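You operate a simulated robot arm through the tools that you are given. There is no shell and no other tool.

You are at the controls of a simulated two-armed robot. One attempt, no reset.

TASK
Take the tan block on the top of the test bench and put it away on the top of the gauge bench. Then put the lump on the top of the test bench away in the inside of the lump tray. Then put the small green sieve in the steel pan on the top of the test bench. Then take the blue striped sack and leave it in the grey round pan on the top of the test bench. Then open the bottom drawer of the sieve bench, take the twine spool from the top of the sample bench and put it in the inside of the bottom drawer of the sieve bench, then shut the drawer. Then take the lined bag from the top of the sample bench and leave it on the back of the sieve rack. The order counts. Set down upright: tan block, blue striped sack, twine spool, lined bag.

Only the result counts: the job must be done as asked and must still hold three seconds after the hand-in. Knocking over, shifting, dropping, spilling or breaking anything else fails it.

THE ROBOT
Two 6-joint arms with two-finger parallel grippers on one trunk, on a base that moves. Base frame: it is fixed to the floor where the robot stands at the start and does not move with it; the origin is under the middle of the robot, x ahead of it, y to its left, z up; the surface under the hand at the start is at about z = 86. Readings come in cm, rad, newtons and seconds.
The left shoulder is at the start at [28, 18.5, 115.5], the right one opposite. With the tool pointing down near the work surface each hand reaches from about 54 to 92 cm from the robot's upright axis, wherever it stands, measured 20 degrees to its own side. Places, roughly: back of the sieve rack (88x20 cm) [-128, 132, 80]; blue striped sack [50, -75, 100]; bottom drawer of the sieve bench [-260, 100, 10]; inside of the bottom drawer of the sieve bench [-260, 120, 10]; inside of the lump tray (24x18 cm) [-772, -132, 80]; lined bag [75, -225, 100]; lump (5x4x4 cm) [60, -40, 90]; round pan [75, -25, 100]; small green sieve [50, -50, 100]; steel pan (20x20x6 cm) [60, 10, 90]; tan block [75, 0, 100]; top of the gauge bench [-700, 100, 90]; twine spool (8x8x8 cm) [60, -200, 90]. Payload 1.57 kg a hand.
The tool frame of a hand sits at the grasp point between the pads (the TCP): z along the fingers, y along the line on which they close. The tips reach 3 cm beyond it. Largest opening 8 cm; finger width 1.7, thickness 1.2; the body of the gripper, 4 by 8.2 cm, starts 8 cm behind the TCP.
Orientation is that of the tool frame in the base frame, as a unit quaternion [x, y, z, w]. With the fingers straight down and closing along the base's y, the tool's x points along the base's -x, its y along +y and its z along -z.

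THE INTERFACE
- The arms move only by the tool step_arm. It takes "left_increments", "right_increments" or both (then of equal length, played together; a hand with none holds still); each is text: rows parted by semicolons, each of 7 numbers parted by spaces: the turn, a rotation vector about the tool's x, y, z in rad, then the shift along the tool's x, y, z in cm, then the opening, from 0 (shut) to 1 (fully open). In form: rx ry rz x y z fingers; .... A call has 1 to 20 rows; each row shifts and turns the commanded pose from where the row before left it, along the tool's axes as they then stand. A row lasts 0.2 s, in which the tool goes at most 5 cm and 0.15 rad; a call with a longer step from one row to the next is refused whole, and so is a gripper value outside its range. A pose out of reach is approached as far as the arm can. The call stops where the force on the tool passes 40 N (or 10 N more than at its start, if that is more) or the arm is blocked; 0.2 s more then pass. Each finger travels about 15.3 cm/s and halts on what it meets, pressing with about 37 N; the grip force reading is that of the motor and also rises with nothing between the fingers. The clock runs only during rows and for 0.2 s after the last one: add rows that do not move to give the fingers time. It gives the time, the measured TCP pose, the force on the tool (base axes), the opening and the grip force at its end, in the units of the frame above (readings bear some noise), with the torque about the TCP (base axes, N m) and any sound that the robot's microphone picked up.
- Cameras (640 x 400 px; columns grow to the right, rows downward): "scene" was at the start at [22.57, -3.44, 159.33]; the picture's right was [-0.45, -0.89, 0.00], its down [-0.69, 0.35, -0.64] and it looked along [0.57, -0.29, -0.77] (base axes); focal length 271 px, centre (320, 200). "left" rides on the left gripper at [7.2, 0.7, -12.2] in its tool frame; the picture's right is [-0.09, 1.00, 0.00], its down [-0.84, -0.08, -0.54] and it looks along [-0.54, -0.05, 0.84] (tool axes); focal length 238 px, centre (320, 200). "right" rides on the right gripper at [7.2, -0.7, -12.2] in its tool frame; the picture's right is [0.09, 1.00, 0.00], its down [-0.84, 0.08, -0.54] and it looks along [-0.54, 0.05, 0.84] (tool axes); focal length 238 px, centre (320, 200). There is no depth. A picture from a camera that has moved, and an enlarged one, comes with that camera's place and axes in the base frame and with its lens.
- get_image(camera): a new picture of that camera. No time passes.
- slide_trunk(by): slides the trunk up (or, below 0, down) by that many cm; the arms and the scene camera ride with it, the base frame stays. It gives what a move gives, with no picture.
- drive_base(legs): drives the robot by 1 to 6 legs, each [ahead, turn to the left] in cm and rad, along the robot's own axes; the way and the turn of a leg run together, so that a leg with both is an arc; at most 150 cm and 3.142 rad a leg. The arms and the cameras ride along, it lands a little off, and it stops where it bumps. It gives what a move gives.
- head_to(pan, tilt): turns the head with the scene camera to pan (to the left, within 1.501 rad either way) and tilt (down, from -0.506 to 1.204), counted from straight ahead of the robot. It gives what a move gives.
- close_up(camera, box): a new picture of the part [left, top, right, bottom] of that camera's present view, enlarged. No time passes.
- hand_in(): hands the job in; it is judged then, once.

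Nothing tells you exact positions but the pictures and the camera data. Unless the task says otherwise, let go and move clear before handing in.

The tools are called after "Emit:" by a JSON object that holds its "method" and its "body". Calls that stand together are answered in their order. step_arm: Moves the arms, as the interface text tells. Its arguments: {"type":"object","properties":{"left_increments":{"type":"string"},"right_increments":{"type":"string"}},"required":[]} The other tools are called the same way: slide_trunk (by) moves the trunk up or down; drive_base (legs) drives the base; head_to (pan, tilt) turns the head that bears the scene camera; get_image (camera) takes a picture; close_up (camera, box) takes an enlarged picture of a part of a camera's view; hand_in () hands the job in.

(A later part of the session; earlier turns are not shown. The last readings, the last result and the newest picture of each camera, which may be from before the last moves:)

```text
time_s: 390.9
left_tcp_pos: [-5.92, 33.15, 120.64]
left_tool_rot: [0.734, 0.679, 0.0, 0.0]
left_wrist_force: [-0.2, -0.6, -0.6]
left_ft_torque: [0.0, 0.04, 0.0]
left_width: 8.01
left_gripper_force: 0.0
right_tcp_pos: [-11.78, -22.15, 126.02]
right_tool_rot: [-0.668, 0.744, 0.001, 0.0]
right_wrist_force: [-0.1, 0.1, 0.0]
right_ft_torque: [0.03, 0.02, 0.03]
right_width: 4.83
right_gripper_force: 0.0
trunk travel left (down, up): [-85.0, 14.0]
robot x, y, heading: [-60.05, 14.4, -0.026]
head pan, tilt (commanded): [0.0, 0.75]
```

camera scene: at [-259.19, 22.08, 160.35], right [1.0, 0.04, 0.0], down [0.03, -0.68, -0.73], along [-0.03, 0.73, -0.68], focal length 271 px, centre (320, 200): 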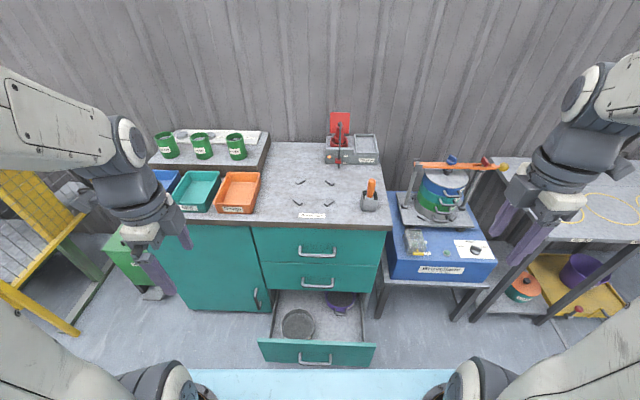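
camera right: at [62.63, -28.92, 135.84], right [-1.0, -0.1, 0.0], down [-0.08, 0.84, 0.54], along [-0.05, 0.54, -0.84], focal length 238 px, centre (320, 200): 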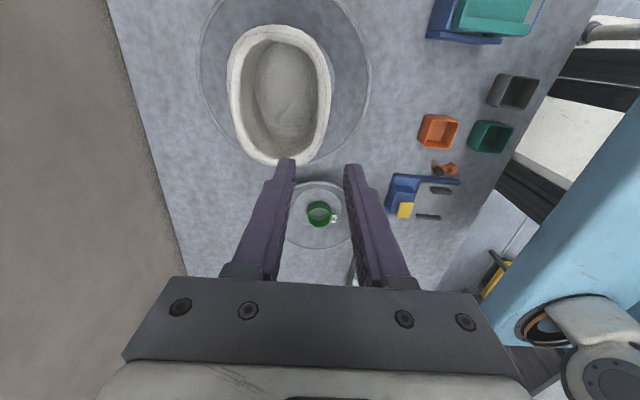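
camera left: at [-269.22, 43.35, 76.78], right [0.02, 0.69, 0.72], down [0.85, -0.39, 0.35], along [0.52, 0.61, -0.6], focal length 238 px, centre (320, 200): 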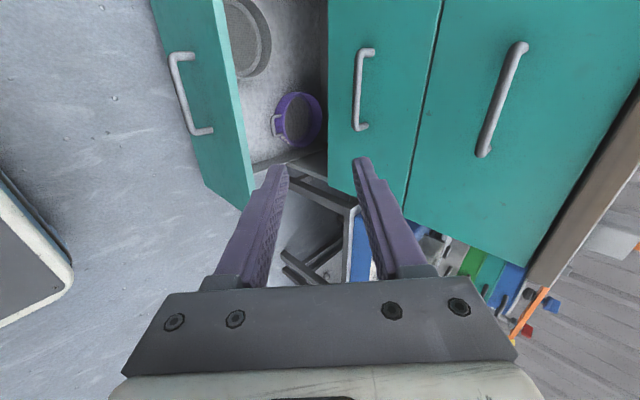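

Emit:
{"method": "drive_base", "body": {"legs": [[0, -1.535], [110, 0], [110, 0], [0, 1.56]]}}

Emit:
{"method": "head_to", "body": {"pan": 0.0, "tilt": 0.7}}

Emit:
{"method": "get_image", "body": {"camera": "scene"}}

```text
time_s: 409.3
left_tcp_pos: [-3.81, -187.18, 120.53]
left_tool_rot: [0.727, 0.687, 0.001, 0.0]
left_wrist_force: [0.0, -0.6, 0.6]
left_ft_torque: [0.02, 0.01, 0.0]
left_width: 8.01
left_gripper_force: 0.0
right_tcp_pos: [-8.61, -242.79, 125.92]
right_tool_rot: [-0.676, 0.737, 0.0, 0.0]
right_wrist_force: [-0.1, 0.0, -0.1]
right_ft_torque: [0.01, -0.02, 0.02]
right_width: 4.81
right_gripper_force: 0.1
trunk travel left (down, up): [-85.0, 14.0]
robot x, y, heading: [-57.65, -206.79, -0.001]
head pan, tilt (commanded): [0.0, 0.75]
```

```text
time_s: 410.0
left_tcp_pos: [-3.81, -187.34, 120.65]
left_tool_rot: [0.727, 0.686, 0.0, 0.0]
left_wrist_force: [0.7, 0.1, 0.5]
left_ft_torque: [0.01, 0.01, 0.0]
left_width: 8.0
left_gripper_force: 0.0
right_tcp_pos: [-8.71, -242.79, 125.91]
right_tool_rot: [-0.676, 0.737, 0.001, 0.0]
right_wrist_force: [-1.1, -0.2, 0.0]
right_ft_torque: [-0.02, 0.01, -0.02]
right_width: 4.78
right_gripper_force: 0.1
trunk travel left (down, up): [-85.0, 14.0]
robot x, y, heading: [-57.8, -207.16, -0.008]
head pan, tilt (commanded): [0.0, 0.7]
```

```text
taken
camera scene: at [-33.4, -207.01, 160.77], right [0.0, -1.0, 0.0], down [-0.64, 0.0, -0.76], along [0.76, 0.0, -0.64], focal length 271 px, centre (320, 200)
```

scene: 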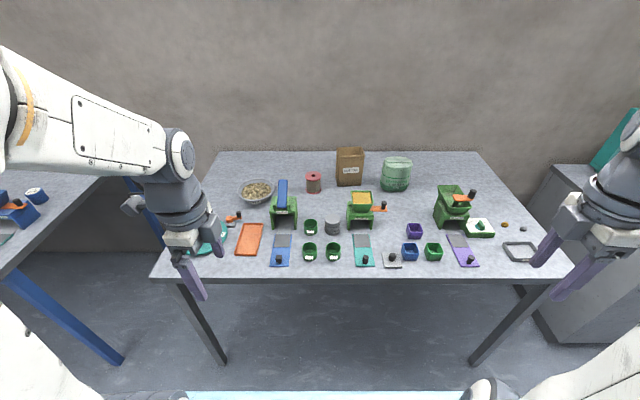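

Emit:
{"method": "close_up", "body": {"camera": "scene", "box": [220, 130, 440, 268]}}

Emit:
{"method": "close_up", "body": {"camera": "scene", "box": [280, 130, 440, 230]}}

```text
2.90 times, centred on (330, 199) of scene
camera zoom: at [-33.4, -207.01, 160.77], right [0.0, -1.0, 0.0], down [-0.64, 0.0, -0.76], along [0.76, 0.0, -0.64], focal length 784 px, centre (291, 203)
```

zoom: 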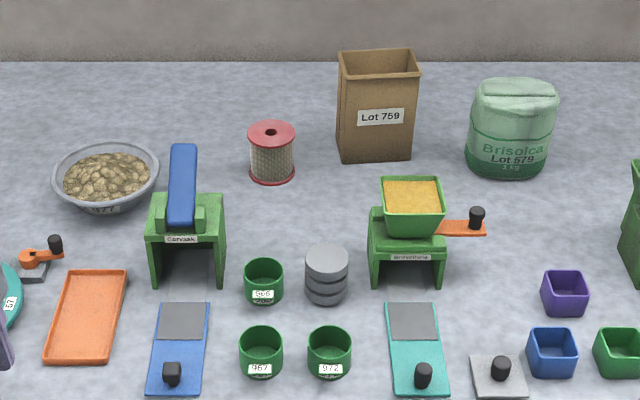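

```text
4.00 times, centred on (360, 180) of scene
camera zoom: at [-33.4, -207.01, 160.77], right [0.0, -1.0, 0.0], down [-0.64, 0.0, -0.76], along [0.76, 0.0, -0.64], focal length 1082 px, centre (160, 280)
```

zoom: 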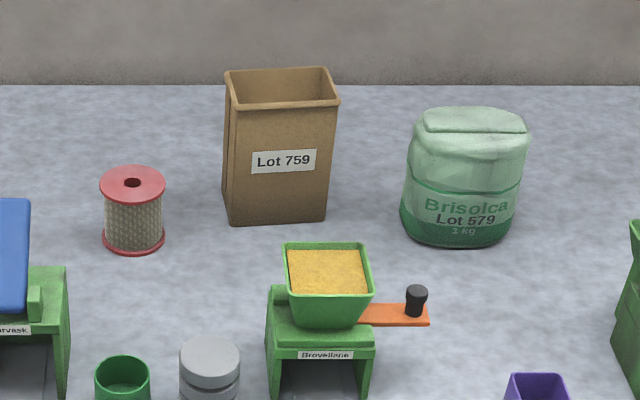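

The spool stands upright at about [62, -204], with red flanges about 7.2 cm across. By its listed place the lined bag must be the brown open bag at [69, -221]. I'll drive in and look at the spool from above with the left hand.

Emit:
{"method": "drive_base", "body": {"legs": [[47, 0]]}}

Emit:
{"method": "get_image", "body": {"camera": "left"}}

Emit:
{"method": "get_image", "body": {"camera": "scene"}}

```text
time_s: 412.9
left_tcp_pos: [44.86, -185.65, 120.6]
left_tool_rot: [0.719, 0.695, 0.0, 0.0]
left_wrist_force: [-0.2, -0.3, -0.4]
left_ft_torque: [-0.03, -0.02, -0.02]
left_width: 7.97
left_gripper_force: 0.0
right_tcp_pos: [41.26, -241.05, 125.89]
right_tool_rot: [-0.684, 0.73, 0.001, -0.001]
right_wrist_force: [-0.1, -0.8, 0.6]
right_ft_torque: [0.02, -0.01, 0.03]
right_width: 4.79
right_gripper_force: 0.0
trunk travel left (down, up): [-85.0, 14.0]
robot x, y, heading: [-8.44, -206.27, 0.022]
head pan, tilt (commanded): [0.0, 0.7]
```

```text
taken
camera left: at [45.77, -178.5, 132.81], right [0.99, -0.13, 0.0], down [-0.11, -0.83, 0.54], along [-0.07, -0.54, -0.84], focal length 238 px, centre (320, 200)
```

left: 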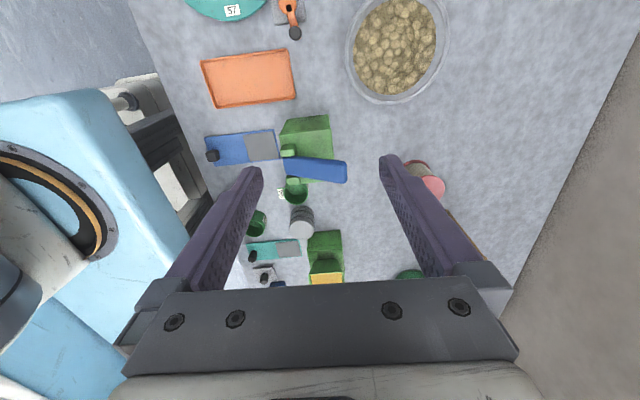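

```text
taken
camera scene: at [15.7, -206.03, 160.78], right [0.02, -1.0, 0.0], down [-0.64, -0.01, -0.77], along [0.76, 0.02, -0.64], focal length 271 px, centre (320, 200)
```

scene: 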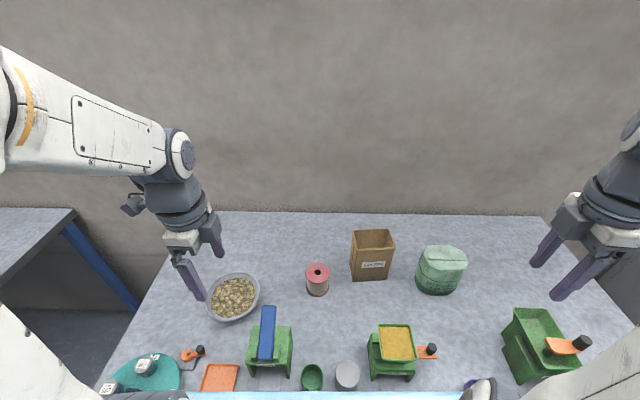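

Emit:
{"method": "close_up", "body": {"camera": "scene", "box": [270, 220, 420, 314]}}

```text
4.26 times, centred on (345, 267) of scene
camera zoom: at [15.7, -206.03, 160.78], right [0.02, -1.0, 0.0], down [-0.64, -0.01, -0.77], along [0.76, 0.02, -0.64], focal length 1151 px, centre (214, -85)
```

zoom: 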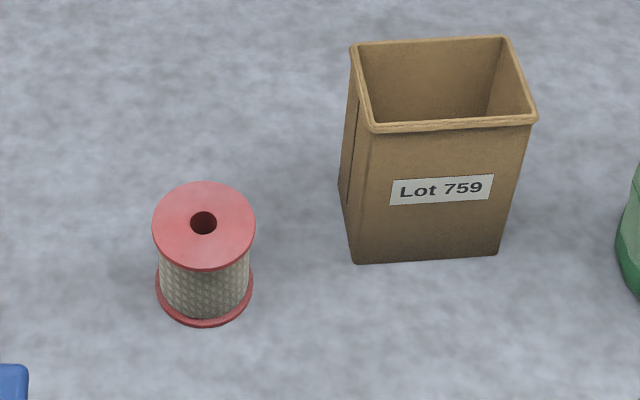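

Emit:
{"method": "step_arm", "body": {"left_increments": "0 0 0 -2.53 2.56 1.2 1; 0 0 0 -2.53 2.56 1.2 1; 0 0 0 -2.53 2.56 1.2 1; 0 0 0 -2.53 2.56 1.2 1; 0 0 0 -2.53 2.56 1.2 1; 0 0 0 -2.53 2.56 2 1; 0 0 0 -2.53 2.56 2 1; 0 0 0 0 0 0 1"}}

Emit:
{"method": "get_image", "body": {"camera": "left"}}

```text
time_s: 414.7
left_tcp_pos: [62.29, -203.85, 110.29]
left_tool_rot: [0.719, 0.695, 0.001, -0.001]
left_wrist_force: [-0.3, 0.1, 0.3]
left_ft_torque: [-0.02, 0.01, 0.03]
left_width: 8.0
left_gripper_force: 0.1
right_tcp_pos: [41.18, -241.06, 125.9]
right_tool_rot: [-0.684, 0.73, 0.0, -0.001]
right_wrist_force: [0.3, -0.4, 0.3]
right_ft_torque: [0.01, 0.04, 0.03]
right_width: 4.8
right_gripper_force: 0.1
trunk travel left (down, up): [-85.0, 14.0]
robot x, y, heading: [-8.25, -206.52, 0.019]
head pan, tilt (commanded): [0.0, 0.7]
```

```text
taken
camera left: at [63.07, -196.66, 122.49], right [0.99, -0.13, 0.0], down [-0.11, -0.83, 0.54], along [-0.07, -0.54, -0.84], focal length 238 px, centre (320, 200)
```

left: 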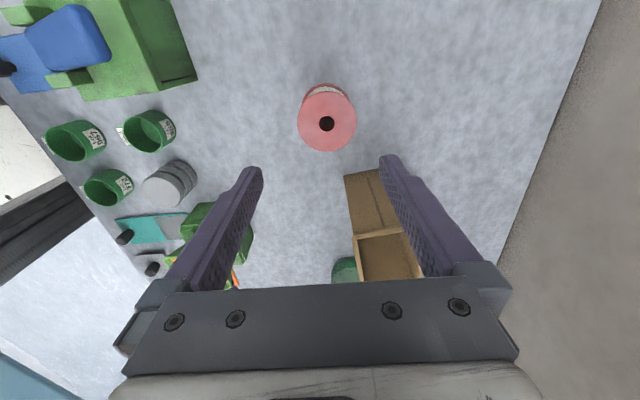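

Emit:
{"method": "close_up", "body": {"camera": "left", "box": [240, 60, 420, 180]}}

```text
3.33 times, centred on (330, 120) of left
camera zoom: at [63.07, -196.66, 122.49], right [0.99, -0.13, 0.0], down [-0.11, -0.83, 0.54], along [-0.07, -0.54, -0.84], focal length 794 px, centre (287, 467)
```

zoom: 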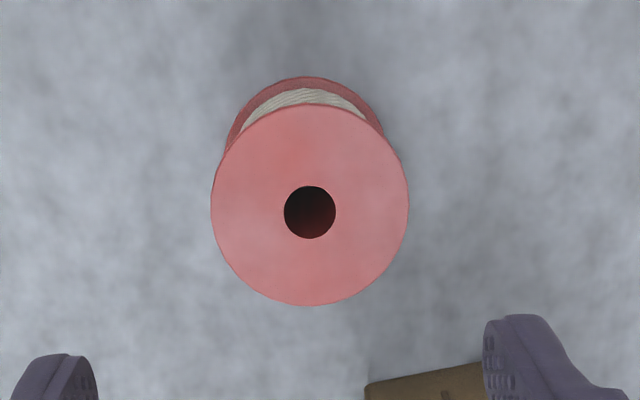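

Emit:
{"method": "step_arm", "body": {"left_increments": "0 0 0 -0.3 0.8 3 1; 0 0 0 0 0 3.5 1; 0 0 0 0 0 2 1; 0 0 0 0 0 0 1"}}

Emit:
{"method": "close_up", "body": {"camera": "left", "box": [220, 70, 420, 195]}}

```text
time_s: 415.7
left_tcp_pos: [62.95, -204.38, 102.07]
left_tool_rot: [0.719, 0.695, 0.0, 0.0]
left_wrist_force: [-0.3, -0.7, 0.4]
left_ft_torque: [-0.03, -0.03, 0.01]
left_width: 8.0
left_gripper_force: 0.1
right_tcp_pos: [41.37, -241.08, 126.03]
right_tool_rot: [-0.684, 0.729, 0.001, 0.0]
right_wrist_force: [0.2, 0.0, -0.7]
right_ft_torque: [0.0, -0.02, -0.01]
right_width: 4.79
right_gripper_force: 0.0
trunk travel left (down, up): [-85.0, 14.0]
robot x, y, heading: [-8.37, -206.7, 0.013]
head pan, tilt (commanded): [0.0, 0.7]
```

```text
3.20 times, centred on (320, 132) of left
camera zoom: at [63.87, -197.16, 114.29], right [0.99, -0.13, 0.0], down [-0.11, -0.83, 0.54], along [-0.07, -0.54, -0.84], focal length 763 px, centre (320, 416)
```

zoom: 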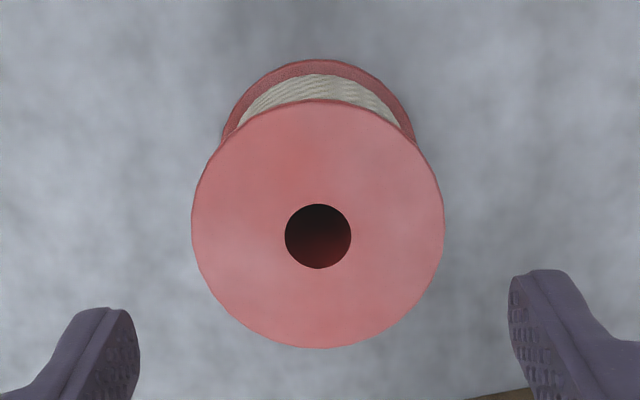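

The flange is now centred between the fingers. I'll descend around it and close.

Emit:
{"method": "step_arm", "body": {"left_increments": "0 0 0 0.15 0 2.5 1; 0 0 0 0 0 2.5 1; 0 0 0 0 0 2 1; 0 0 0 0 0 2 1; 0 0 0 0 0 1.5 1; 0 0 0 0 0 1.5 1; 0 0 0 0 0 0 1"}}

Emit:
{"method": "get_image", "body": {"camera": "left"}}

```text
time_s: 417.3
left_tcp_pos: [62.96, -203.99, 89.94]
left_tool_rot: [0.719, 0.695, 0.001, 0.0]
left_wrist_force: [-0.1, -0.3, -0.1]
left_ft_torque: [0.02, 0.02, -0.03]
left_width: 8.0
left_gripper_force: 0.0
right_tcp_pos: [41.45, -241.09, 125.91]
right_tool_rot: [-0.684, 0.729, 0.0, 0.0]
right_wrist_force: [0.3, 0.0, -0.5]
right_ft_torque: [-0.01, -0.01, 0.04]
right_width: 4.79
right_gripper_force: 0.0
trunk travel left (down, up): [-85.0, 14.0]
robot x, y, heading: [-8.33, -206.81, 0.023]
head pan, tilt (commanded): [0.0, 0.7]
```

```text
taken
camera left: at [63.88, -196.78, 102.17], right [0.99, -0.13, 0.0], down [-0.11, -0.83, 0.54], along [-0.07, -0.54, -0.84], focal length 238 px, centre (320, 200)
```

left: 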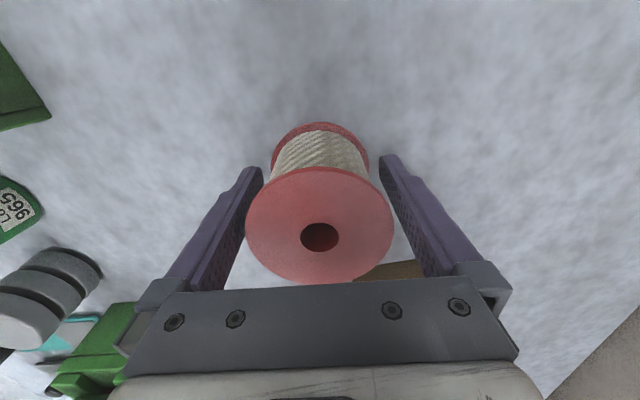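

Emit:
{"method": "step_arm", "body": {"left_increments": "0 0 0 0 0 0 0.88; 0 0 0 0 0 0 0.7; 0 0 0 0 0 0 0.5; 0 0 0 0 0 0 0.4; 0 0 0 0 0 0 0.4"}}

Emit:
{"method": "get_image", "body": {"camera": "left"}}

```text
time_s: 418.5
left_tcp_pos: [62.86, -203.91, 89.95]
left_tool_rot: [0.72, 0.694, 0.001, -0.001]
left_wrist_force: [-0.3, -1.5, -0.4]
left_ft_torque: [0.03, 0.0, 0.0]
left_width: 6.88
left_gripper_force: 36.4
right_tcp_pos: [41.21, -241.1, 125.94]
right_tool_rot: [-0.684, 0.73, 0.0, -0.002]
right_wrist_force: [-0.8, 0.1, 0.2]
right_ft_torque: [0.01, -0.01, 0.02]
right_width: 4.79
right_gripper_force: 0.2
trunk travel left (down, up): [-85.0, 14.0]
robot x, y, heading: [-8.61, -206.34, 0.026]
head pan, tilt (commanded): [0.0, 0.7]
```

```text
taken
camera left: at [63.88, -196.79, 102.19], right [0.99, -0.13, 0.0], down [-0.11, -0.83, 0.54], along [-0.07, -0.54, -0.84], focal length 238 px, centre (320, 200)
```

left: 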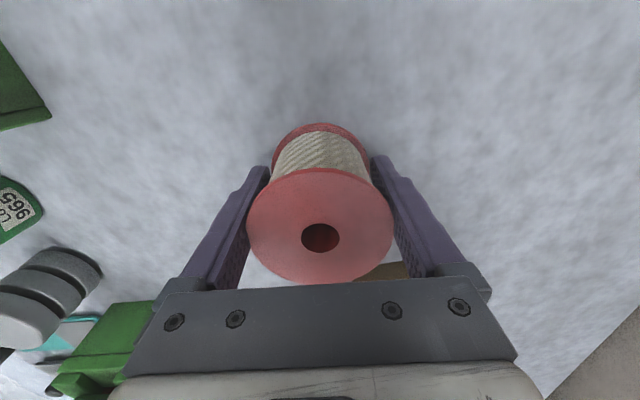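

The spool is gripped across its flanges at 6.9 cm. I'll lift it, retract, and drive back to the open drawer.

Emit:
{"method": "step_arm", "body": {"left_increments": "0 0 0 0 0 -1 0.4; 0 0 0 0 0 -3 0.4; 0 0 0 0 0 -4 0.4; 0 0 0 0 0 -4.5 0.4; 0 0 0 0 0 -4.5 0.4; 0 0 0 0 0 -4.5 0.4; 0 0 0 0 0 -4.5 0.4; 0 0 0 0 0 -4.5 0.4; 0 0 0 2 -3.5 0 0.4; 0 0 0 2 -3.5 0 0.4; 0 0 0 2 -3.5 0 0.4; 0 0 0 2 -3 0 0.4; 0 0 0 0 0 0 0.4"}}

Emit:
{"method": "get_image", "body": {"camera": "left"}}

```text
time_s: 421.3
left_tcp_pos: [49.83, -195.5, 120.37]
left_tool_rot: [0.719, 0.695, 0.001, 0.0]
left_wrist_force: [0.4, -0.7, -1.7]
left_ft_torque: [-0.02, -0.04, -0.01]
left_width: 6.83
left_gripper_force: 37.5
right_tcp_pos: [41.23, -241.01, 126.0]
right_tool_rot: [-0.684, 0.729, 0.001, -0.001]
right_wrist_force: [0.6, 0.0, -0.5]
right_ft_torque: [0.01, -0.02, -0.01]
right_width: 4.78
right_gripper_force: 0.0
trunk travel left (down, up): [-85.0, 14.0]
robot x, y, heading: [-8.53, -206.46, 0.018]
head pan, tilt (commanded): [0.0, 0.7]
```

```text
taken
camera left: at [50.7, -188.42, 132.62], right [0.99, -0.13, 0.0], down [-0.11, -0.83, 0.54], along [-0.07, -0.54, -0.84], focal length 238 px, centre (320, 200)
```

left: 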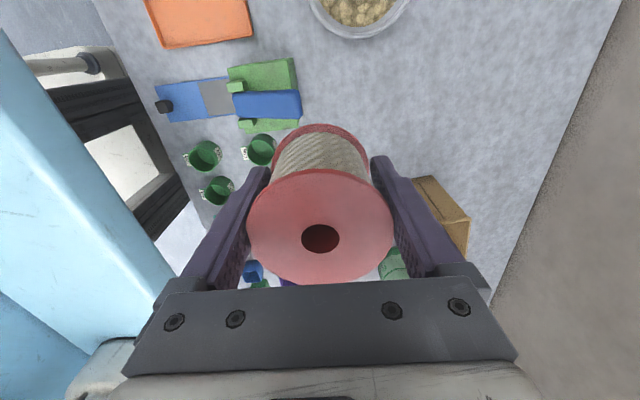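

Emit:
{"method": "drive_base", "body": {"legs": [[-50, 0], [0, 1.55], [110, 0], [111, 0]]}}

```text
time_s: 438.5
left_tcp_pos: [-53.98, 72.74, 120.37]
left_tool_rot: [0.06, 0.998, 0.0, -0.001]
left_wrist_force: [-0.5, 0.9, -1.3]
left_ft_torque: [0.02, 0.02, 0.0]
left_width: 6.78
left_gripper_force: 37.0
right_tcp_pos: [-9.37, 60.28, 125.93]
right_tool_rot: [0.997, -0.075, 0.0, 0.001]
right_wrist_force: [-0.6, -0.4, -0.6]
right_ft_torque: [0.0, 0.02, 0.01]
right_width: 4.82
right_gripper_force: 0.0
trunk travel left (down, up): [-85.0, 14.0]
robot x, y, heading: [-48.29, 13.78, 1.499]
head pan, tilt (commanded): [0.0, 0.7]
```

Emit:
{"method": "drive_base", "body": {"legs": [[0, 1.645], [100, 0], [91, 0]]}}

```text
time_s: 452.0
left_tcp_pos: [-296.31, -3.32, 120.56]
left_tool_rot: [-0.702, 0.713, -0.001, 0.0]
left_wrist_force: [-0.2, 0.1, -1.8]
left_ft_torque: [-0.02, 0.01, 0.02]
left_width: 6.75
left_gripper_force: 36.9
right_tcp_pos: [-288.64, 42.26, 125.93]
right_tool_rot: [0.723, 0.691, 0.001, 0.0]
right_wrist_force: [0.0, -0.1, 0.4]
right_ft_torque: [-0.01, 0.02, -0.03]
right_width: 4.79
right_gripper_force: 0.1
trunk travel left (down, up): [-85.0, 14.0]
robot x, y, heading: [-238.19, 8.72, -3.105]
head pan, tilt (commanded): [0.0, 0.7]
```

Emit:
{"method": "drive_base", "body": {"legs": [[0, -1.607]]}}

Emit:
{"method": "head_to", "body": {"pan": 0.15, "tilt": 0.85}}

Emit:
{"method": "get_image", "body": {"camera": "scene"}}

Emit:
{"method": "get_image", "body": {"camera": "left"}}

```text
time_s: 456.3
left_tcp_pos: [-248.35, 67.25, 120.5]
left_tool_rot: [0.025, 1.0, 0.0, -0.001]
left_wrist_force: [0.2, -0.2, -1.8]
left_ft_torque: [-0.01, 0.02, 0.02]
left_width: 6.75
left_gripper_force: 37.3
right_tcp_pos: [-202.88, 58.04, 125.96]
right_tool_rot: [0.999, -0.04, 0.0, 0.001]
right_wrist_force: [-0.2, -0.2, 0.2]
right_ft_torque: [-0.03, 0.01, -0.04]
right_width: 4.8
right_gripper_force: 0.0
trunk travel left (down, up): [-85.0, 14.0]
robot x, y, heading: [-238.48, 8.91, 1.575]
head pan, tilt (commanded): [0.0, 0.7]
```

```text
time_s: 457.0
left_tcp_pos: [-248.21, 67.2, 120.43]
left_tool_rot: [0.025, 1.0, 0.0, -0.002]
left_wrist_force: [-0.2, 0.1, -1.6]
left_ft_torque: [0.01, 0.02, 0.0]
left_width: 6.71
left_gripper_force: 37.4
right_tcp_pos: [-202.84, 58.0, 125.96]
right_tool_rot: [0.999, -0.04, 0.0, 0.0]
right_wrist_force: [0.3, -0.4, 0.5]
right_ft_torque: [-0.01, -0.03, -0.02]
right_width: 4.81
right_gripper_force: 0.1
trunk travel left (down, up): [-85.0, 14.0]
robot x, y, heading: [-238.07, 8.48, 1.575]
head pan, tilt (commanded): [0.15, 0.85]
```

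```text
taken
camera scene: at [-239.75, 32.52, 159.55], right [0.99, 0.15, 0.0], down [0.11, -0.74, -0.66], along [-0.1, 0.65, -0.75], focal length 271 px, centre (320, 200)
```

scene: 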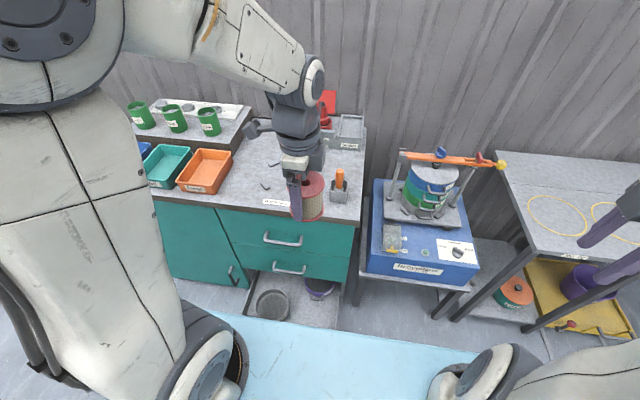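

```text
taken
camera left: at [-255.34, 68.17, 132.61], right [0.14, 0.99, 0.0], down [0.83, -0.12, 0.54], along [0.54, -0.08, -0.84], focal length 238 px, centre (320, 200)
```

left: 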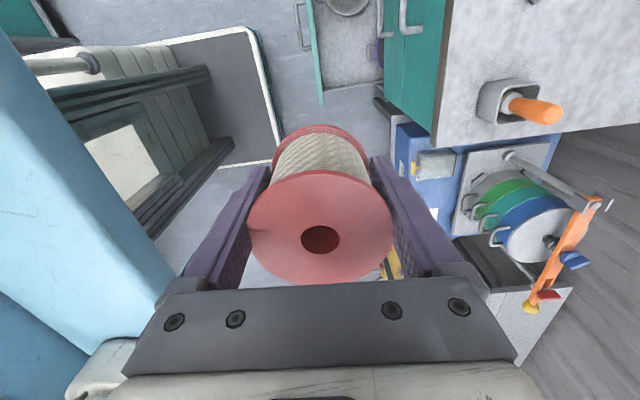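

The drawer is still open and the spool is held over the front of it. I'll lower the trunk in two steps, keeping the hand in front of the cabinet face.

Emit:
{"method": "slide_trunk", "body": {"by": -40}}

Emit:
{"method": "slide_trunk", "body": {"by": -28}}

Emit:
{"method": "get_image", "body": {"camera": "left"}}

Emit:
{"method": "get_image", "body": {"camera": "scene"}}

```text
time_s: 460.9
left_tcp_pos: [-248.33, 67.15, 80.39]
left_tool_rot: [0.025, 1.0, 0.0, -0.001]
left_wrist_force: [0.7, 1.1, -0.8]
left_ft_torque: [-0.02, 0.04, 0.01]
left_width: 6.71
left_gripper_force: 37.3
right_tcp_pos: [-202.85, 57.86, 85.87]
right_tool_rot: [0.999, -0.04, -0.001, 0.001]
right_wrist_force: [0.6, -0.4, 0.5]
right_ft_torque: [0.0, -0.01, -0.02]
right_width: 4.82
right_gripper_force: 0.1
trunk travel left (down, up): [-45.0, 54.0]
robot x, y, heading: [-238.34, 9.05, 1.573]
head pan, tilt (commanded): [0.15, 0.85]
```

```text
time_s: 463.7
left_tcp_pos: [-248.25, 67.17, 52.41]
left_tool_rot: [0.025, 1.0, -0.001, 0.0]
left_wrist_force: [0.1, -0.5, -1.8]
left_ft_torque: [-0.01, 0.0, -0.04]
left_width: 6.69
left_gripper_force: 36.7
right_tcp_pos: [-202.85, 57.9, 57.95]
right_tool_rot: [0.999, -0.04, 0.0, 0.001]
right_wrist_force: [-0.1, 0.0, -0.4]
right_ft_torque: [-0.01, 0.0, -0.01]
right_width: 4.79
right_gripper_force: 0.1
trunk travel left (down, up): [-17.0, 82.0]
robot x, y, heading: [-238.37, 8.73, 1.575]
head pan, tilt (commanded): [0.15, 0.85]
```

```text
taken
camera left: at [-255.34, 68.17, 64.61], right [0.14, 0.99, 0.0], down [0.83, -0.12, 0.54], along [0.54, -0.08, -0.84], focal length 238 px, centre (320, 200)
```

left: 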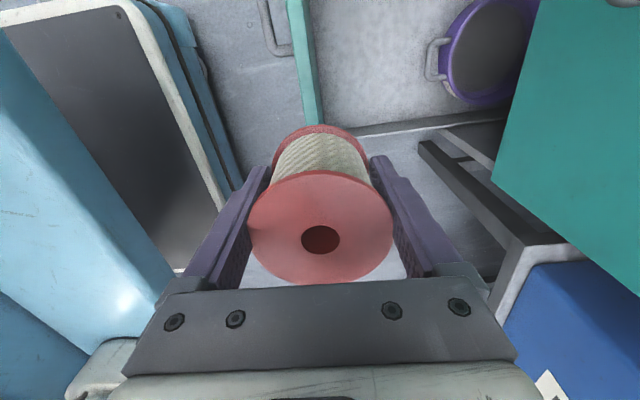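

```text
taken
camera scene: at [-239.76, 32.51, 91.55], right [0.99, 0.15, 0.0], down [0.12, -0.74, -0.66], along [-0.1, 0.65, -0.75], focal length 271 px, centre (320, 200)
```

scene: 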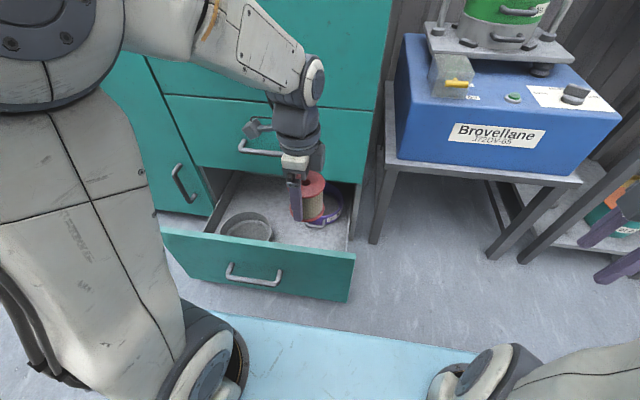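

The panel's inner face is at y≈66.4, the right drawer wall at x≈-240 and the purple sieve's handle begins at y≈87. I'll set the spool at about [-251, 75.5].

Emit:
{"method": "step_arm", "body": {"left_increments": "0 0 0 1.58 4.07 0 0.4; 0 0 0 1.58 4.07 0 0.4; 0 0 0 0 0 0 0.4"}}

Emit:
{"method": "slide_trunk", "body": {"by": -10}}

Emit:
{"method": "step_arm", "body": {"left_increments": "0 0 0 0 0 3 0.4; 0 0 0 0 0 3 0.4; 0 0 0 0 0 3 0.4; 0 0 0 0 0 3 0.4; 0 0 0 0 0 0 0.4"}}

Emit:
{"method": "get_image", "body": {"camera": "left"}}

Emit:
{"method": "get_image", "body": {"camera": "scene"}}

```text
time_s: 464.5
left_tcp_pos: [-250.97, 75.47, 52.53]
left_tool_rot: [0.026, 1.0, 0.0, 0.0]
left_wrist_force: [-0.4, 0.1, -1.0]
left_ft_torque: [-0.02, 0.02, 0.0]
left_width: 6.71
left_gripper_force: 37.0
right_tcp_pos: [-202.76, 57.88, 57.92]
right_tool_rot: [0.999, -0.041, 0.0, 0.001]
right_wrist_force: [0.5, -0.6, 0.6]
right_ft_torque: [-0.05, 0.01, 0.0]
right_width: 4.79
right_gripper_force: 0.1
trunk travel left (down, up): [-17.0, 82.0]
robot x, y, heading: [-237.93, 8.56, 1.572]
head pan, tilt (commanded): [0.15, 0.85]
```

```text
time_s: 465.8
left_tcp_pos: [-250.79, 75.46, 42.62]
left_tool_rot: [0.025, 1.0, 0.0, -0.001]
left_wrist_force: [-0.2, 0.8, -1.6]
left_ft_torque: [-0.01, -0.03, 0.02]
left_width: 6.73
left_gripper_force: 37.0
right_tcp_pos: [-202.8, 57.93, 47.88]
right_tool_rot: [0.999, -0.04, 0.0, 0.001]
right_wrist_force: [-0.3, -0.3, 0.7]
right_ft_torque: [-0.03, -0.01, 0.02]
right_width: 4.8
right_gripper_force: 0.0
trunk travel left (down, up): [-7.0, 92.0]
robot x, y, heading: [-237.8, 8.54, 1.578]
head pan, tilt (commanded): [0.15, 0.85]
```

```text
time_s: 467.0
left_tcp_pos: [-250.95, 75.4, 30.44]
left_tool_rot: [0.025, 1.0, 0.0, 0.0]
left_wrist_force: [-0.7, 0.8, -1.2]
left_ft_torque: [0.0, 0.01, 0.0]
left_width: 6.72
left_gripper_force: 36.9
right_tcp_pos: [-202.89, 58.03, 47.9]
right_tool_rot: [0.999, -0.04, 0.0, 0.001]
right_wrist_force: [0.1, 0.1, 0.3]
right_ft_torque: [0.01, 0.03, 0.0]
right_width: 4.81
right_gripper_force: 0.1
trunk travel left (down, up): [-7.0, 92.0]
robot x, y, heading: [-238.6, 8.43, 1.576]
head pan, tilt (commanded): [0.15, 0.85]
```

```text
taken
camera left: at [-257.91, 76.33, 42.53], right [0.14, 0.99, 0.0], down [0.83, -0.12, 0.54], along [0.54, -0.08, -0.84], focal length 238 px, centre (320, 200)
```

left: 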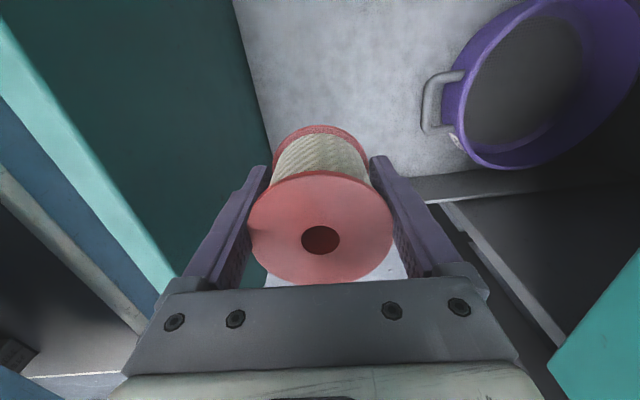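

```text
taken
camera scene: at [-239.76, 32.51, 81.55], right [0.99, 0.15, 0.0], down [0.12, -0.74, -0.66], along [-0.1, 0.65, -0.75], focal length 271 px, centre (320, 200)
```

scene: 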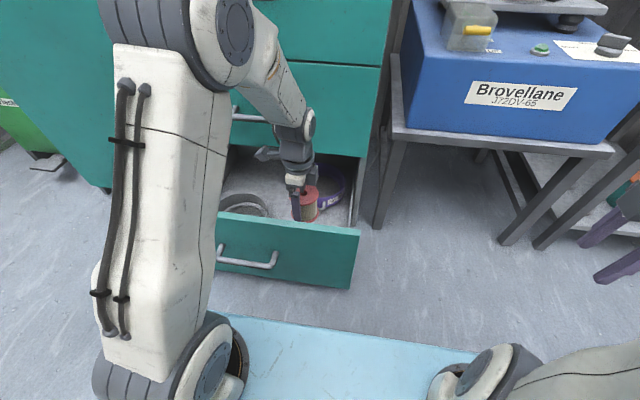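

The spool is over free drawer floor. I'll keep lowering, slowly at the end, until it touches.

Emit:
{"method": "step_arm", "body": {"left_increments": "0 0 0 0 0 3 0.4; 0 0 0 0 0 3 0.4; 0 0 0 0 0 3 0.4; 0 0 0 0 0 2 0.4; 0 0 0 0 0 1 0.4; 0 0 0 0 0 0.5 0.4; 0 0 0 0 0 0.5 0.4; 0 0 0 0 0 0 0.4"}}

Emit:
{"method": "get_image", "body": {"camera": "left"}}

```text
time_s: 468.8
left_tcp_pos: [-251.03, 75.43, 17.56]
left_tool_rot: [0.025, 1.0, 0.0, -0.001]
left_wrist_force: [-0.6, 0.2, -1.4]
left_ft_torque: [0.0, 0.03, -0.02]
left_width: 6.72
left_gripper_force: 37.1
right_tcp_pos: [-202.81, 57.98, 47.99]
right_tool_rot: [0.999, -0.04, 0.0, 0.001]
right_wrist_force: [-0.7, 0.3, 0.3]
right_ft_torque: [0.01, 0.01, 0.01]
right_width: 4.82
right_gripper_force: 0.0
trunk travel left (down, up): [-7.0, 92.0]
robot x, y, heading: [-238.09, 8.83, 1.572]
head pan, tilt (commanded): [0.15, 0.85]
```

```text
taken
camera left: at [-258.12, 76.38, 29.72], right [0.14, 0.99, 0.0], down [0.83, -0.12, 0.54], along [0.54, -0.08, -0.84], focal length 238 px, centre (320, 200)
```

left: 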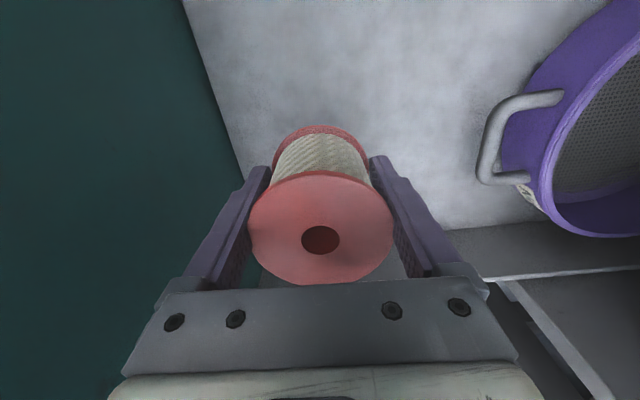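

Emit:
{"method": "step_arm", "body": {"left_increments": "0 0 0 0 0 1.5 0.4; 0 0 0 0 0 1.5 0.4; 0 0 0 0 0 1 0.4; 0 0 0 0 0 0.5 0.4; 0 0 0 0 0 0.3 0.4; 0 0 0 0 0 0.3 0.4; 0 0 0 0 0 0.3 0.4; 0 0 0 0 0 0.3 0.4; 0 0 0 0 0 0 0.4"}}

```text
time_s: 470.7
left_tcp_pos: [-250.92, 75.78, 12.28]
left_tool_rot: [0.026, 1.0, 0.002, 0.0]
left_wrist_force: [-0.9, -2.3, 24.0]
left_ft_torque: [-0.86, -0.03, -0.07]
left_width: 6.65
left_gripper_force: 37.0
right_tcp_pos: [-202.87, 58.03, 47.97]
right_tool_rot: [0.999, -0.04, 0.0, 0.001]
right_wrist_force: [-0.2, -0.2, 0.4]
right_ft_torque: [-0.01, 0.02, -0.01]
right_width: 4.81
right_gripper_force: 0.0
trunk travel left (down, up): [-7.0, 92.0]
robot x, y, heading: [-238.54, 9.2, 1.571]
head pan, tilt (commanded): [0.15, 0.85]
stopped in row 9 (left hand): the force on the tool passed its limit at 43 N (the readings are from after the stop); the commanded pose is now the measured one
```

The spool touched the drawer floor. I'll ease up, open and withdraw upward.

Emit:
{"method": "step_arm", "body": {"left_increments": "0 0 0 0 0 -0.15 0.4; 0 0 0 0 0 -0.05 0.6; 0 0 0 0 0 0 0.9; 0 0 0 0 0 0 1; 0 0 0 0 0 0 1; 0 0 0 0 0 -1 1; 0 0 0 0 0 -2 1; 0 0 0 0 0 -3 1; 0 0 0 0 0 -3 1; 0 0 0 0 0 0 1"}}

Emit:
{"method": "get_image", "body": {"camera": "left"}}

```text
time_s: 472.9
left_tcp_pos: [-250.93, 75.81, 21.29]
left_tool_rot: [0.025, 1.0, 0.002, 0.0]
left_wrist_force: [-0.2, 0.0, 0.7]
left_ft_torque: [-0.03, 0.01, -0.02]
left_width: 8.0
left_gripper_force: 0.0
right_tcp_pos: [-202.86, 57.99, 48.0]
right_tool_rot: [0.999, -0.04, 0.0, 0.001]
right_wrist_force: [-0.6, -0.1, -0.3]
right_ft_torque: [-0.03, 0.02, -0.01]
right_width: 4.79
right_gripper_force: 0.0
trunk travel left (down, up): [-7.0, 92.0]
robot x, y, heading: [-238.35, 8.68, 1.577]
head pan, tilt (commanded): [0.15, 0.85]
```

```text
taken
camera left: at [-258.12, 76.73, 33.43], right [0.14, 0.99, 0.0], down [0.83, -0.12, 0.54], along [0.54, -0.07, -0.84], focal length 238 px, centre (320, 200)
```

left: 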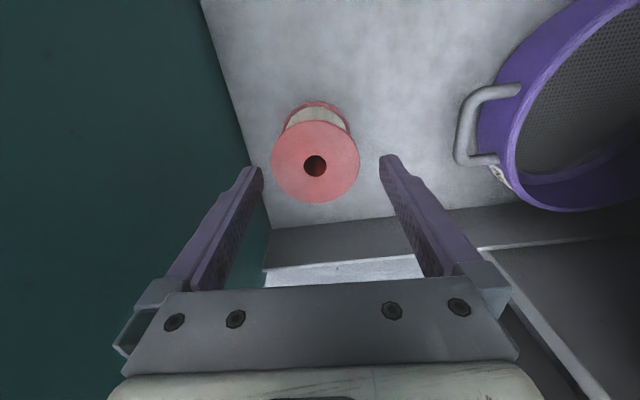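

The spool stands upright in the drawer. I'll raise the hand clear with the trunk, back off a little, tilt the tool 45° forward with closed fingers and come down in front of the drawer's right part to push it shut.

Emit:
{"method": "slide_trunk", "body": {"by": 32}}

Emit:
{"method": "drive_base", "body": {"legs": [[-6, 0]]}}

Emit:
{"method": "step_arm", "body": {"left_increments": "-0.131 0 0 0 0 0 0.7; -0.131 0 0 0 0 0 0.4; -0.131 0 0 0 0 0 0.1; -0.131 0 0 0 0 0 0; -0.131 0 0 0 0 0 0; -0.131 0 0 0 0 0 0; 0 0 0 0 0 0 0"}}

Emit:
{"method": "get_image", "body": {"camera": "left"}}

Emit:
{"method": "get_image", "body": {"camera": "scene"}}

```text
time_s: 476.0
left_tcp_pos: [-251.1, 75.79, 53.28]
left_tool_rot: [0.025, 1.0, 0.001, 0.0]
left_wrist_force: [0.4, -0.6, 0.6]
left_ft_torque: [0.02, -0.01, -0.01]
left_width: 8.01
left_gripper_force: 0.0
right_tcp_pos: [-202.83, 57.97, 79.89]
right_tool_rot: [0.999, -0.04, -0.001, 0.001]
right_wrist_force: [0.1, -0.8, 0.7]
right_ft_torque: [-0.02, -0.02, -0.02]
right_width: 4.79
right_gripper_force: 0.0
trunk travel left (down, up): [-39.0, 60.0]
robot x, y, heading: [-238.74, 8.83, 1.576]
head pan, tilt (commanded): [0.15, 0.85]
```

```text
time_s: 477.0
left_tcp_pos: [-251.11, 69.76, 53.2]
left_tool_rot: [0.024, 1.0, 0.002, 0.0]
left_wrist_force: [0.6, 0.4, 0.4]
left_ft_torque: [-0.03, 0.0, -0.01]
left_width: 8.01
left_gripper_force: 0.1
right_tcp_pos: [-202.88, 51.95, 80.0]
right_tool_rot: [0.999, -0.04, -0.001, 0.002]
right_wrist_force: [0.1, -0.6, 0.2]
right_ft_torque: [0.01, 0.0, 0.03]
right_width: 4.8
right_gripper_force: 0.0
trunk travel left (down, up): [-39.0, 60.0]
robot x, y, heading: [-237.97, 2.55, 1.579]
head pan, tilt (commanded): [0.15, 0.85]
```

```text
time_s: 478.6
left_tcp_pos: [-250.59, 69.62, 53.25]
left_tool_rot: [0.021, 0.932, 0.362, 0.021]
left_wrist_force: [-0.2, -0.3, -0.7]
left_ft_torque: [0.02, 0.01, 0.0]
left_width: 0.0
left_gripper_force: 21.4
left hand out of reach, approached as far as the arm can: row 2
right_tcp_pos: [-202.88, 51.97, 79.93]
right_tool_rot: [0.999, -0.039, 0.001, 0.0]
right_wrist_force: [1.4, -0.3, 0.1]
right_ft_torque: [0.0, 0.01, 0.0]
right_width: 4.81
right_gripper_force: 0.1
trunk travel left (down, up): [-39.0, 60.0]
robot x, y, heading: [-238.29, 3.02, 1.576]
head pan, tilt (commanded): [0.15, 0.85]
```

```text
taken
camera left: at [-258.33, 62.28, 62.47], right [0.12, 0.73, 0.67], down [0.81, -0.47, 0.37], along [0.58, 0.5, -0.64], focal length 238 px, centre (320, 200)
```

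left: 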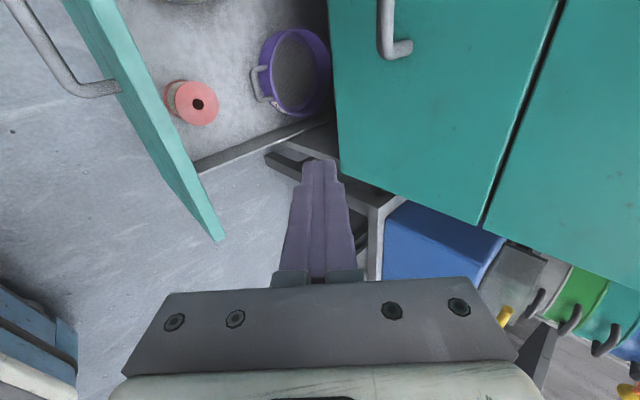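

```text
taken
camera scene: at [-239.76, 26.5, 113.55], right [0.99, 0.15, 0.0], down [0.12, -0.74, -0.66], along [-0.1, 0.65, -0.75], focal length 271 px, centre (320, 200)
```

scene: 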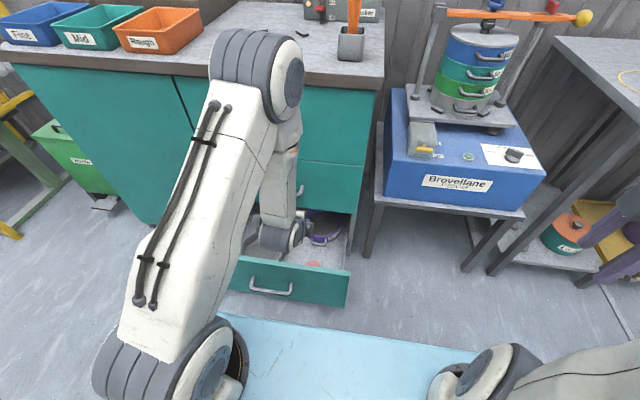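

Emit:
{"method": "step_arm", "body": {"left_increments": "0 0 0 -1 -3.5 0.05 0; 0 0 0 -1 -3.5 0.05 0; 0 0 0 -1 -3.5 0.05 0; 0 0 0 -1 -3.5 0.05 0; 0 0 0 -1 -3.5 0.05 0; 0 0 0 0 0 0 0"}}

Emit:
{"method": "get_image", "body": {"camera": "left"}}

```text
time_s: 480.0
left_tcp_pos: [-245.74, 56.52, 41.04]
left_tool_rot: [0.022, 0.932, 0.362, 0.019]
left_wrist_force: [0.4, 0.6, -0.1]
left_ft_torque: [-0.03, 0.04, 0.01]
left_width: 0.0
left_gripper_force: 21.5
right_tcp_pos: [-203.01, 51.91, 79.88]
right_tool_rot: [0.999, -0.039, 0.0, 0.001]
right_wrist_force: [-0.2, -0.8, -0.9]
right_ft_torque: [0.01, 0.0, 0.02]
right_width: 4.83
right_gripper_force: 0.1
trunk travel left (down, up): [-39.0, 60.0]
robot x, y, heading: [-238.31, 2.69, 1.573]
head pan, tilt (commanded): [0.15, 0.85]
```

```text
taken
camera left: at [-253.57, 49.18, 50.35], right [0.12, 0.73, 0.67], down [0.81, -0.47, 0.37], along [0.58, 0.5, -0.64], focal length 238 px, centre (320, 200)
```

left: 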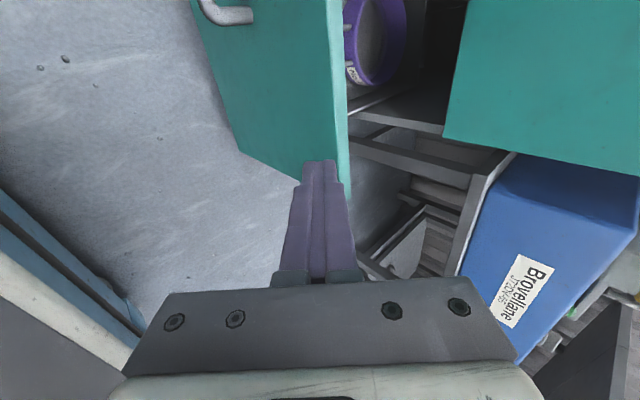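

Emit:
{"method": "slide_trunk", "body": {"by": -19}}

Emit:
{"method": "step_arm", "body": {"left_increments": "0 0 0 0 1.47 1.35 0; 0 0 0 0 1.47 1.35 0; 0 0 0 0 1.1 1.01 0; 0 0 0 0 0 0 0"}}

Emit:
{"method": "get_image", "body": {"camera": "left"}}

```text
time_s: 482.1
left_tcp_pos: [-245.82, 56.56, 22.15]
left_tool_rot: [0.022, 0.932, 0.362, 0.02]
left_wrist_force: [0.3, 0.0, -0.1]
left_ft_torque: [-0.02, -0.01, -0.01]
left_width: 0.01
left_gripper_force: 20.7
right_tcp_pos: [-202.8, 52.1, 60.98]
right_tool_rot: [0.999, -0.04, -0.001, 0.001]
right_wrist_force: [0.7, -0.8, 0.7]
right_ft_torque: [-0.01, -0.03, -0.02]
right_width: 4.83
right_gripper_force: 0.0
trunk travel left (down, up): [-20.0, 79.0]
robot x, y, heading: [-238.4, 2.81, 1.577]
head pan, tilt (commanded): [0.15, 0.85]
```

```text
time_s: 483.1
left_tcp_pos: [-245.4, 62.09, 22.21]
left_tool_rot: [0.022, 0.932, 0.36, 0.02]
left_wrist_force: [-0.5, -0.2, 0.4]
left_ft_torque: [0.0, -0.02, 0.02]
left_width: 0.03
left_gripper_force: 21.2
right_tcp_pos: [-202.83, 51.92, 60.97]
right_tool_rot: [0.999, -0.04, 0.0, 0.001]
right_wrist_force: [0.9, -0.6, 0.2]
right_ft_torque: [0.03, -0.01, 0.02]
right_width: 4.78
right_gripper_force: 0.0
trunk travel left (down, up): [-20.0, 79.0]
robot x, y, heading: [-237.98, 2.72, 1.577]
head pan, tilt (commanded): [0.15, 0.85]
```

```text
taken
camera left: at [-253.14, 54.67, 31.42], right [0.12, 0.73, 0.67], down [0.8, -0.47, 0.37], along [0.58, 0.5, -0.64], focal length 238 px, centre (320, 200)
```

left: 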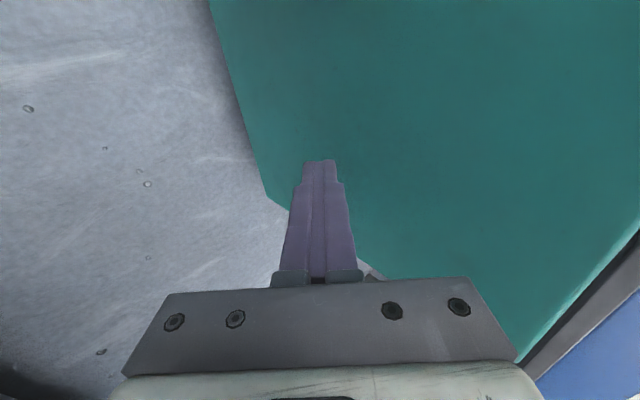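

The fingertips are almost touching the drawer panel, right of its handle. I'll push slowly and steadily toward +y so the spool stays upright.

Emit:
{"method": "step_arm", "body": {"left_increments": "0 0 0 0.02 0.3 0.27 0; 0 0 0 0.03 0.44 0.4 0; 0 0 0 0.04 0.59 0.54 0; 0 0 0 0.04 0.59 0.54 0; 0 0 0 0.04 0.59 0.54 0; 0 0 0 0.04 0.59 0.54 0; 0 0 0 0.04 0.59 0.54 0; 0 0 0 0.04 0.59 0.54 0; 0 0 0 0.04 0.59 0.54 0; 0 0 0 0.04 0.59 0.54 0; 0 0 0 0.04 0.59 0.54 0; 0 0 0 0.04 0.59 0.54 0; 0 0 0 0 0 0 0"}}

Emit:
{"method": "get_image", "body": {"camera": "scene"}}

```text
time_s: 485.9
left_tcp_pos: [-245.49, 71.19, 22.07]
left_tool_rot: [0.021, 0.932, 0.362, 0.019]
left_wrist_force: [-0.6, 0.2, 0.1]
left_ft_torque: [-0.01, -0.01, -0.01]
left_width: 0.02
left_gripper_force: 21.5
right_tcp_pos: [-202.82, 51.96, 60.91]
right_tool_rot: [0.999, -0.039, 0.0, 0.001]
right_wrist_force: [-0.3, 0.2, 0.3]
right_ft_torque: [0.03, 0.0, -0.01]
right_width: 4.82
right_gripper_force: 0.0
trunk travel left (down, up): [-20.0, 79.0]
robot x, y, heading: [-238.14, 2.55, 1.576]
head pan, tilt (commanded): [0.15, 0.85]
```

```text
taken
camera scene: at [-239.76, 26.5, 94.55], right [0.99, 0.15, 0.0], down [0.12, -0.74, -0.66], along [-0.1, 0.65, -0.75], focal length 271 px, centre (320, 200)
```

scene: 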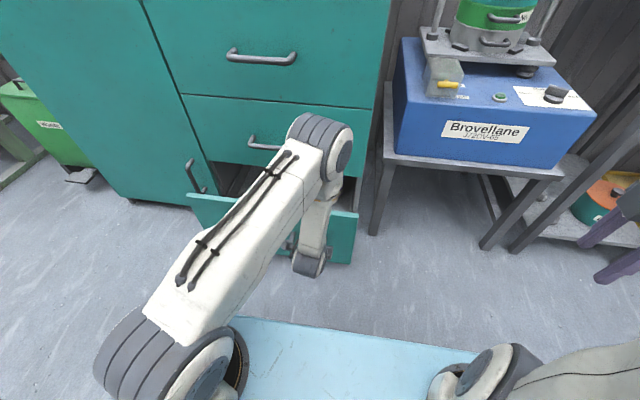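

Emit:
{"method": "step_arm", "body": {"left_increments": "0 0 0 0.02 0.44 0.4 0; 0 0 0 0.04 0.59 0.54 0; 0 0 0 0.04 0.59 0.54 0; 0 0 0 0.04 0.59 0.54 0; 0 0 0 0.04 0.59 0.54 0; 0 0 0 0.04 0.59 0.54 0; 0 0 0 0.04 0.59 0.54 0; 0 0 0 0.04 0.59 0.54 0; 0 0 0 0.04 0.59 0.54 0; 0 0 0 0.04 0.59 0.54 0; 0 0 0 0.04 0.59 0.54 0; 0 0 0 0.04 0.59 0.54 0; 0 0 0 0.04 0.59 0.54 0; 0 0 0 0.04 0.59 0.54 0; 0 0 0 0.04 0.59 0.54 0; 0 0 0 0 0 0 0"}}

Emit:
{"method": "get_image", "body": {"camera": "scene"}}

```text
time_s: 489.3
left_tcp_pos: [-245.71, 82.86, 21.91]
left_tool_rot: [0.021, 0.932, 0.362, 0.02]
left_wrist_force: [-0.2, -0.4, 0.3]
left_ft_torque: [0.0, -0.01, 0.02]
left_width: 0.0
left_gripper_force: 21.1
right_tcp_pos: [-203.01, 51.96, 60.96]
right_tool_rot: [0.999, -0.039, 0.0, 0.001]
right_wrist_force: [-0.9, 0.2, -0.6]
right_ft_torque: [0.01, -0.03, -0.01]
right_width: 4.8
right_gripper_force: 0.1
trunk travel left (down, up): [-20.0, 79.0]
robot x, y, heading: [-238.3, 2.75, 1.58]
head pan, tilt (commanded): [0.15, 0.85]
```

```text
taken
camera scene: at [-239.76, 26.5, 94.54], right [0.99, 0.15, 0.0], down [0.12, -0.74, -0.66], along [-0.1, 0.65, -0.75], focal length 271 px, centre (320, 200)
```

scene: 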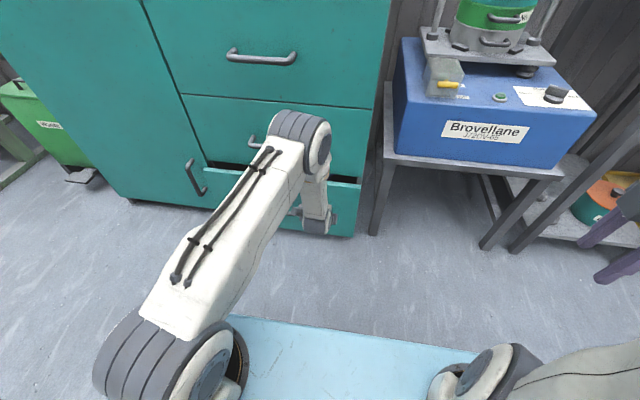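

Emit:
{"method": "step_arm", "body": {"left_increments": "0 0 0 0.03 0.44 0.4 0; 0 0 0 0.03 0.44 0.4 0; 0 0 0 0.03 0.44 0.4 0; 0 0 0 0.03 0.44 0.4 0; 0 0 0 0.02 0.3 0.27 0; 0 0 0 0.02 0.3 0.27 0; 0 0 0 0.01 0.22 0.2 0; 0 0 0 0.01 0.22 0.2 0; 0 0 0 0.01 0.22 0.2 0; 0 0 0 0 0 0 0"}}

Emit:
{"method": "get_image", "body": {"camera": "scene"}}

```text
time_s: 491.5
left_tcp_pos: [-245.41, 86.73, 22.0]
left_tool_rot: [0.021, 0.932, 0.362, 0.018]
left_wrist_force: [0.0, 0.1, -0.6]
left_ft_torque: [0.04, 0.01, 0.03]
left_width: 0.01
left_gripper_force: 21.8
right_tcp_pos: [-202.94, 52.05, 60.92]
right_tool_rot: [0.999, -0.041, -0.001, 0.001]
right_wrist_force: [0.1, 0.2, 0.1]
right_ft_torque: [0.01, 0.01, 0.01]
right_width: 4.79
right_gripper_force: 0.0
trunk travel left (down, up): [-20.0, 79.0]
robot x, y, heading: [-237.98, 2.66, 1.579]
head pan, tilt (commanded): [0.15, 0.85]
```

```text
taken
camera scene: at [-239.76, 26.5, 94.55], right [0.99, 0.15, 0.0], down [0.12, -0.74, -0.66], along [-0.1, 0.65, -0.75], focal length 271 px, centre (320, 200)
```

scene: 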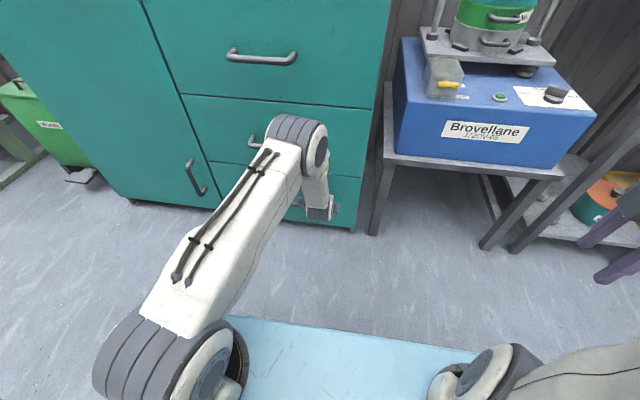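

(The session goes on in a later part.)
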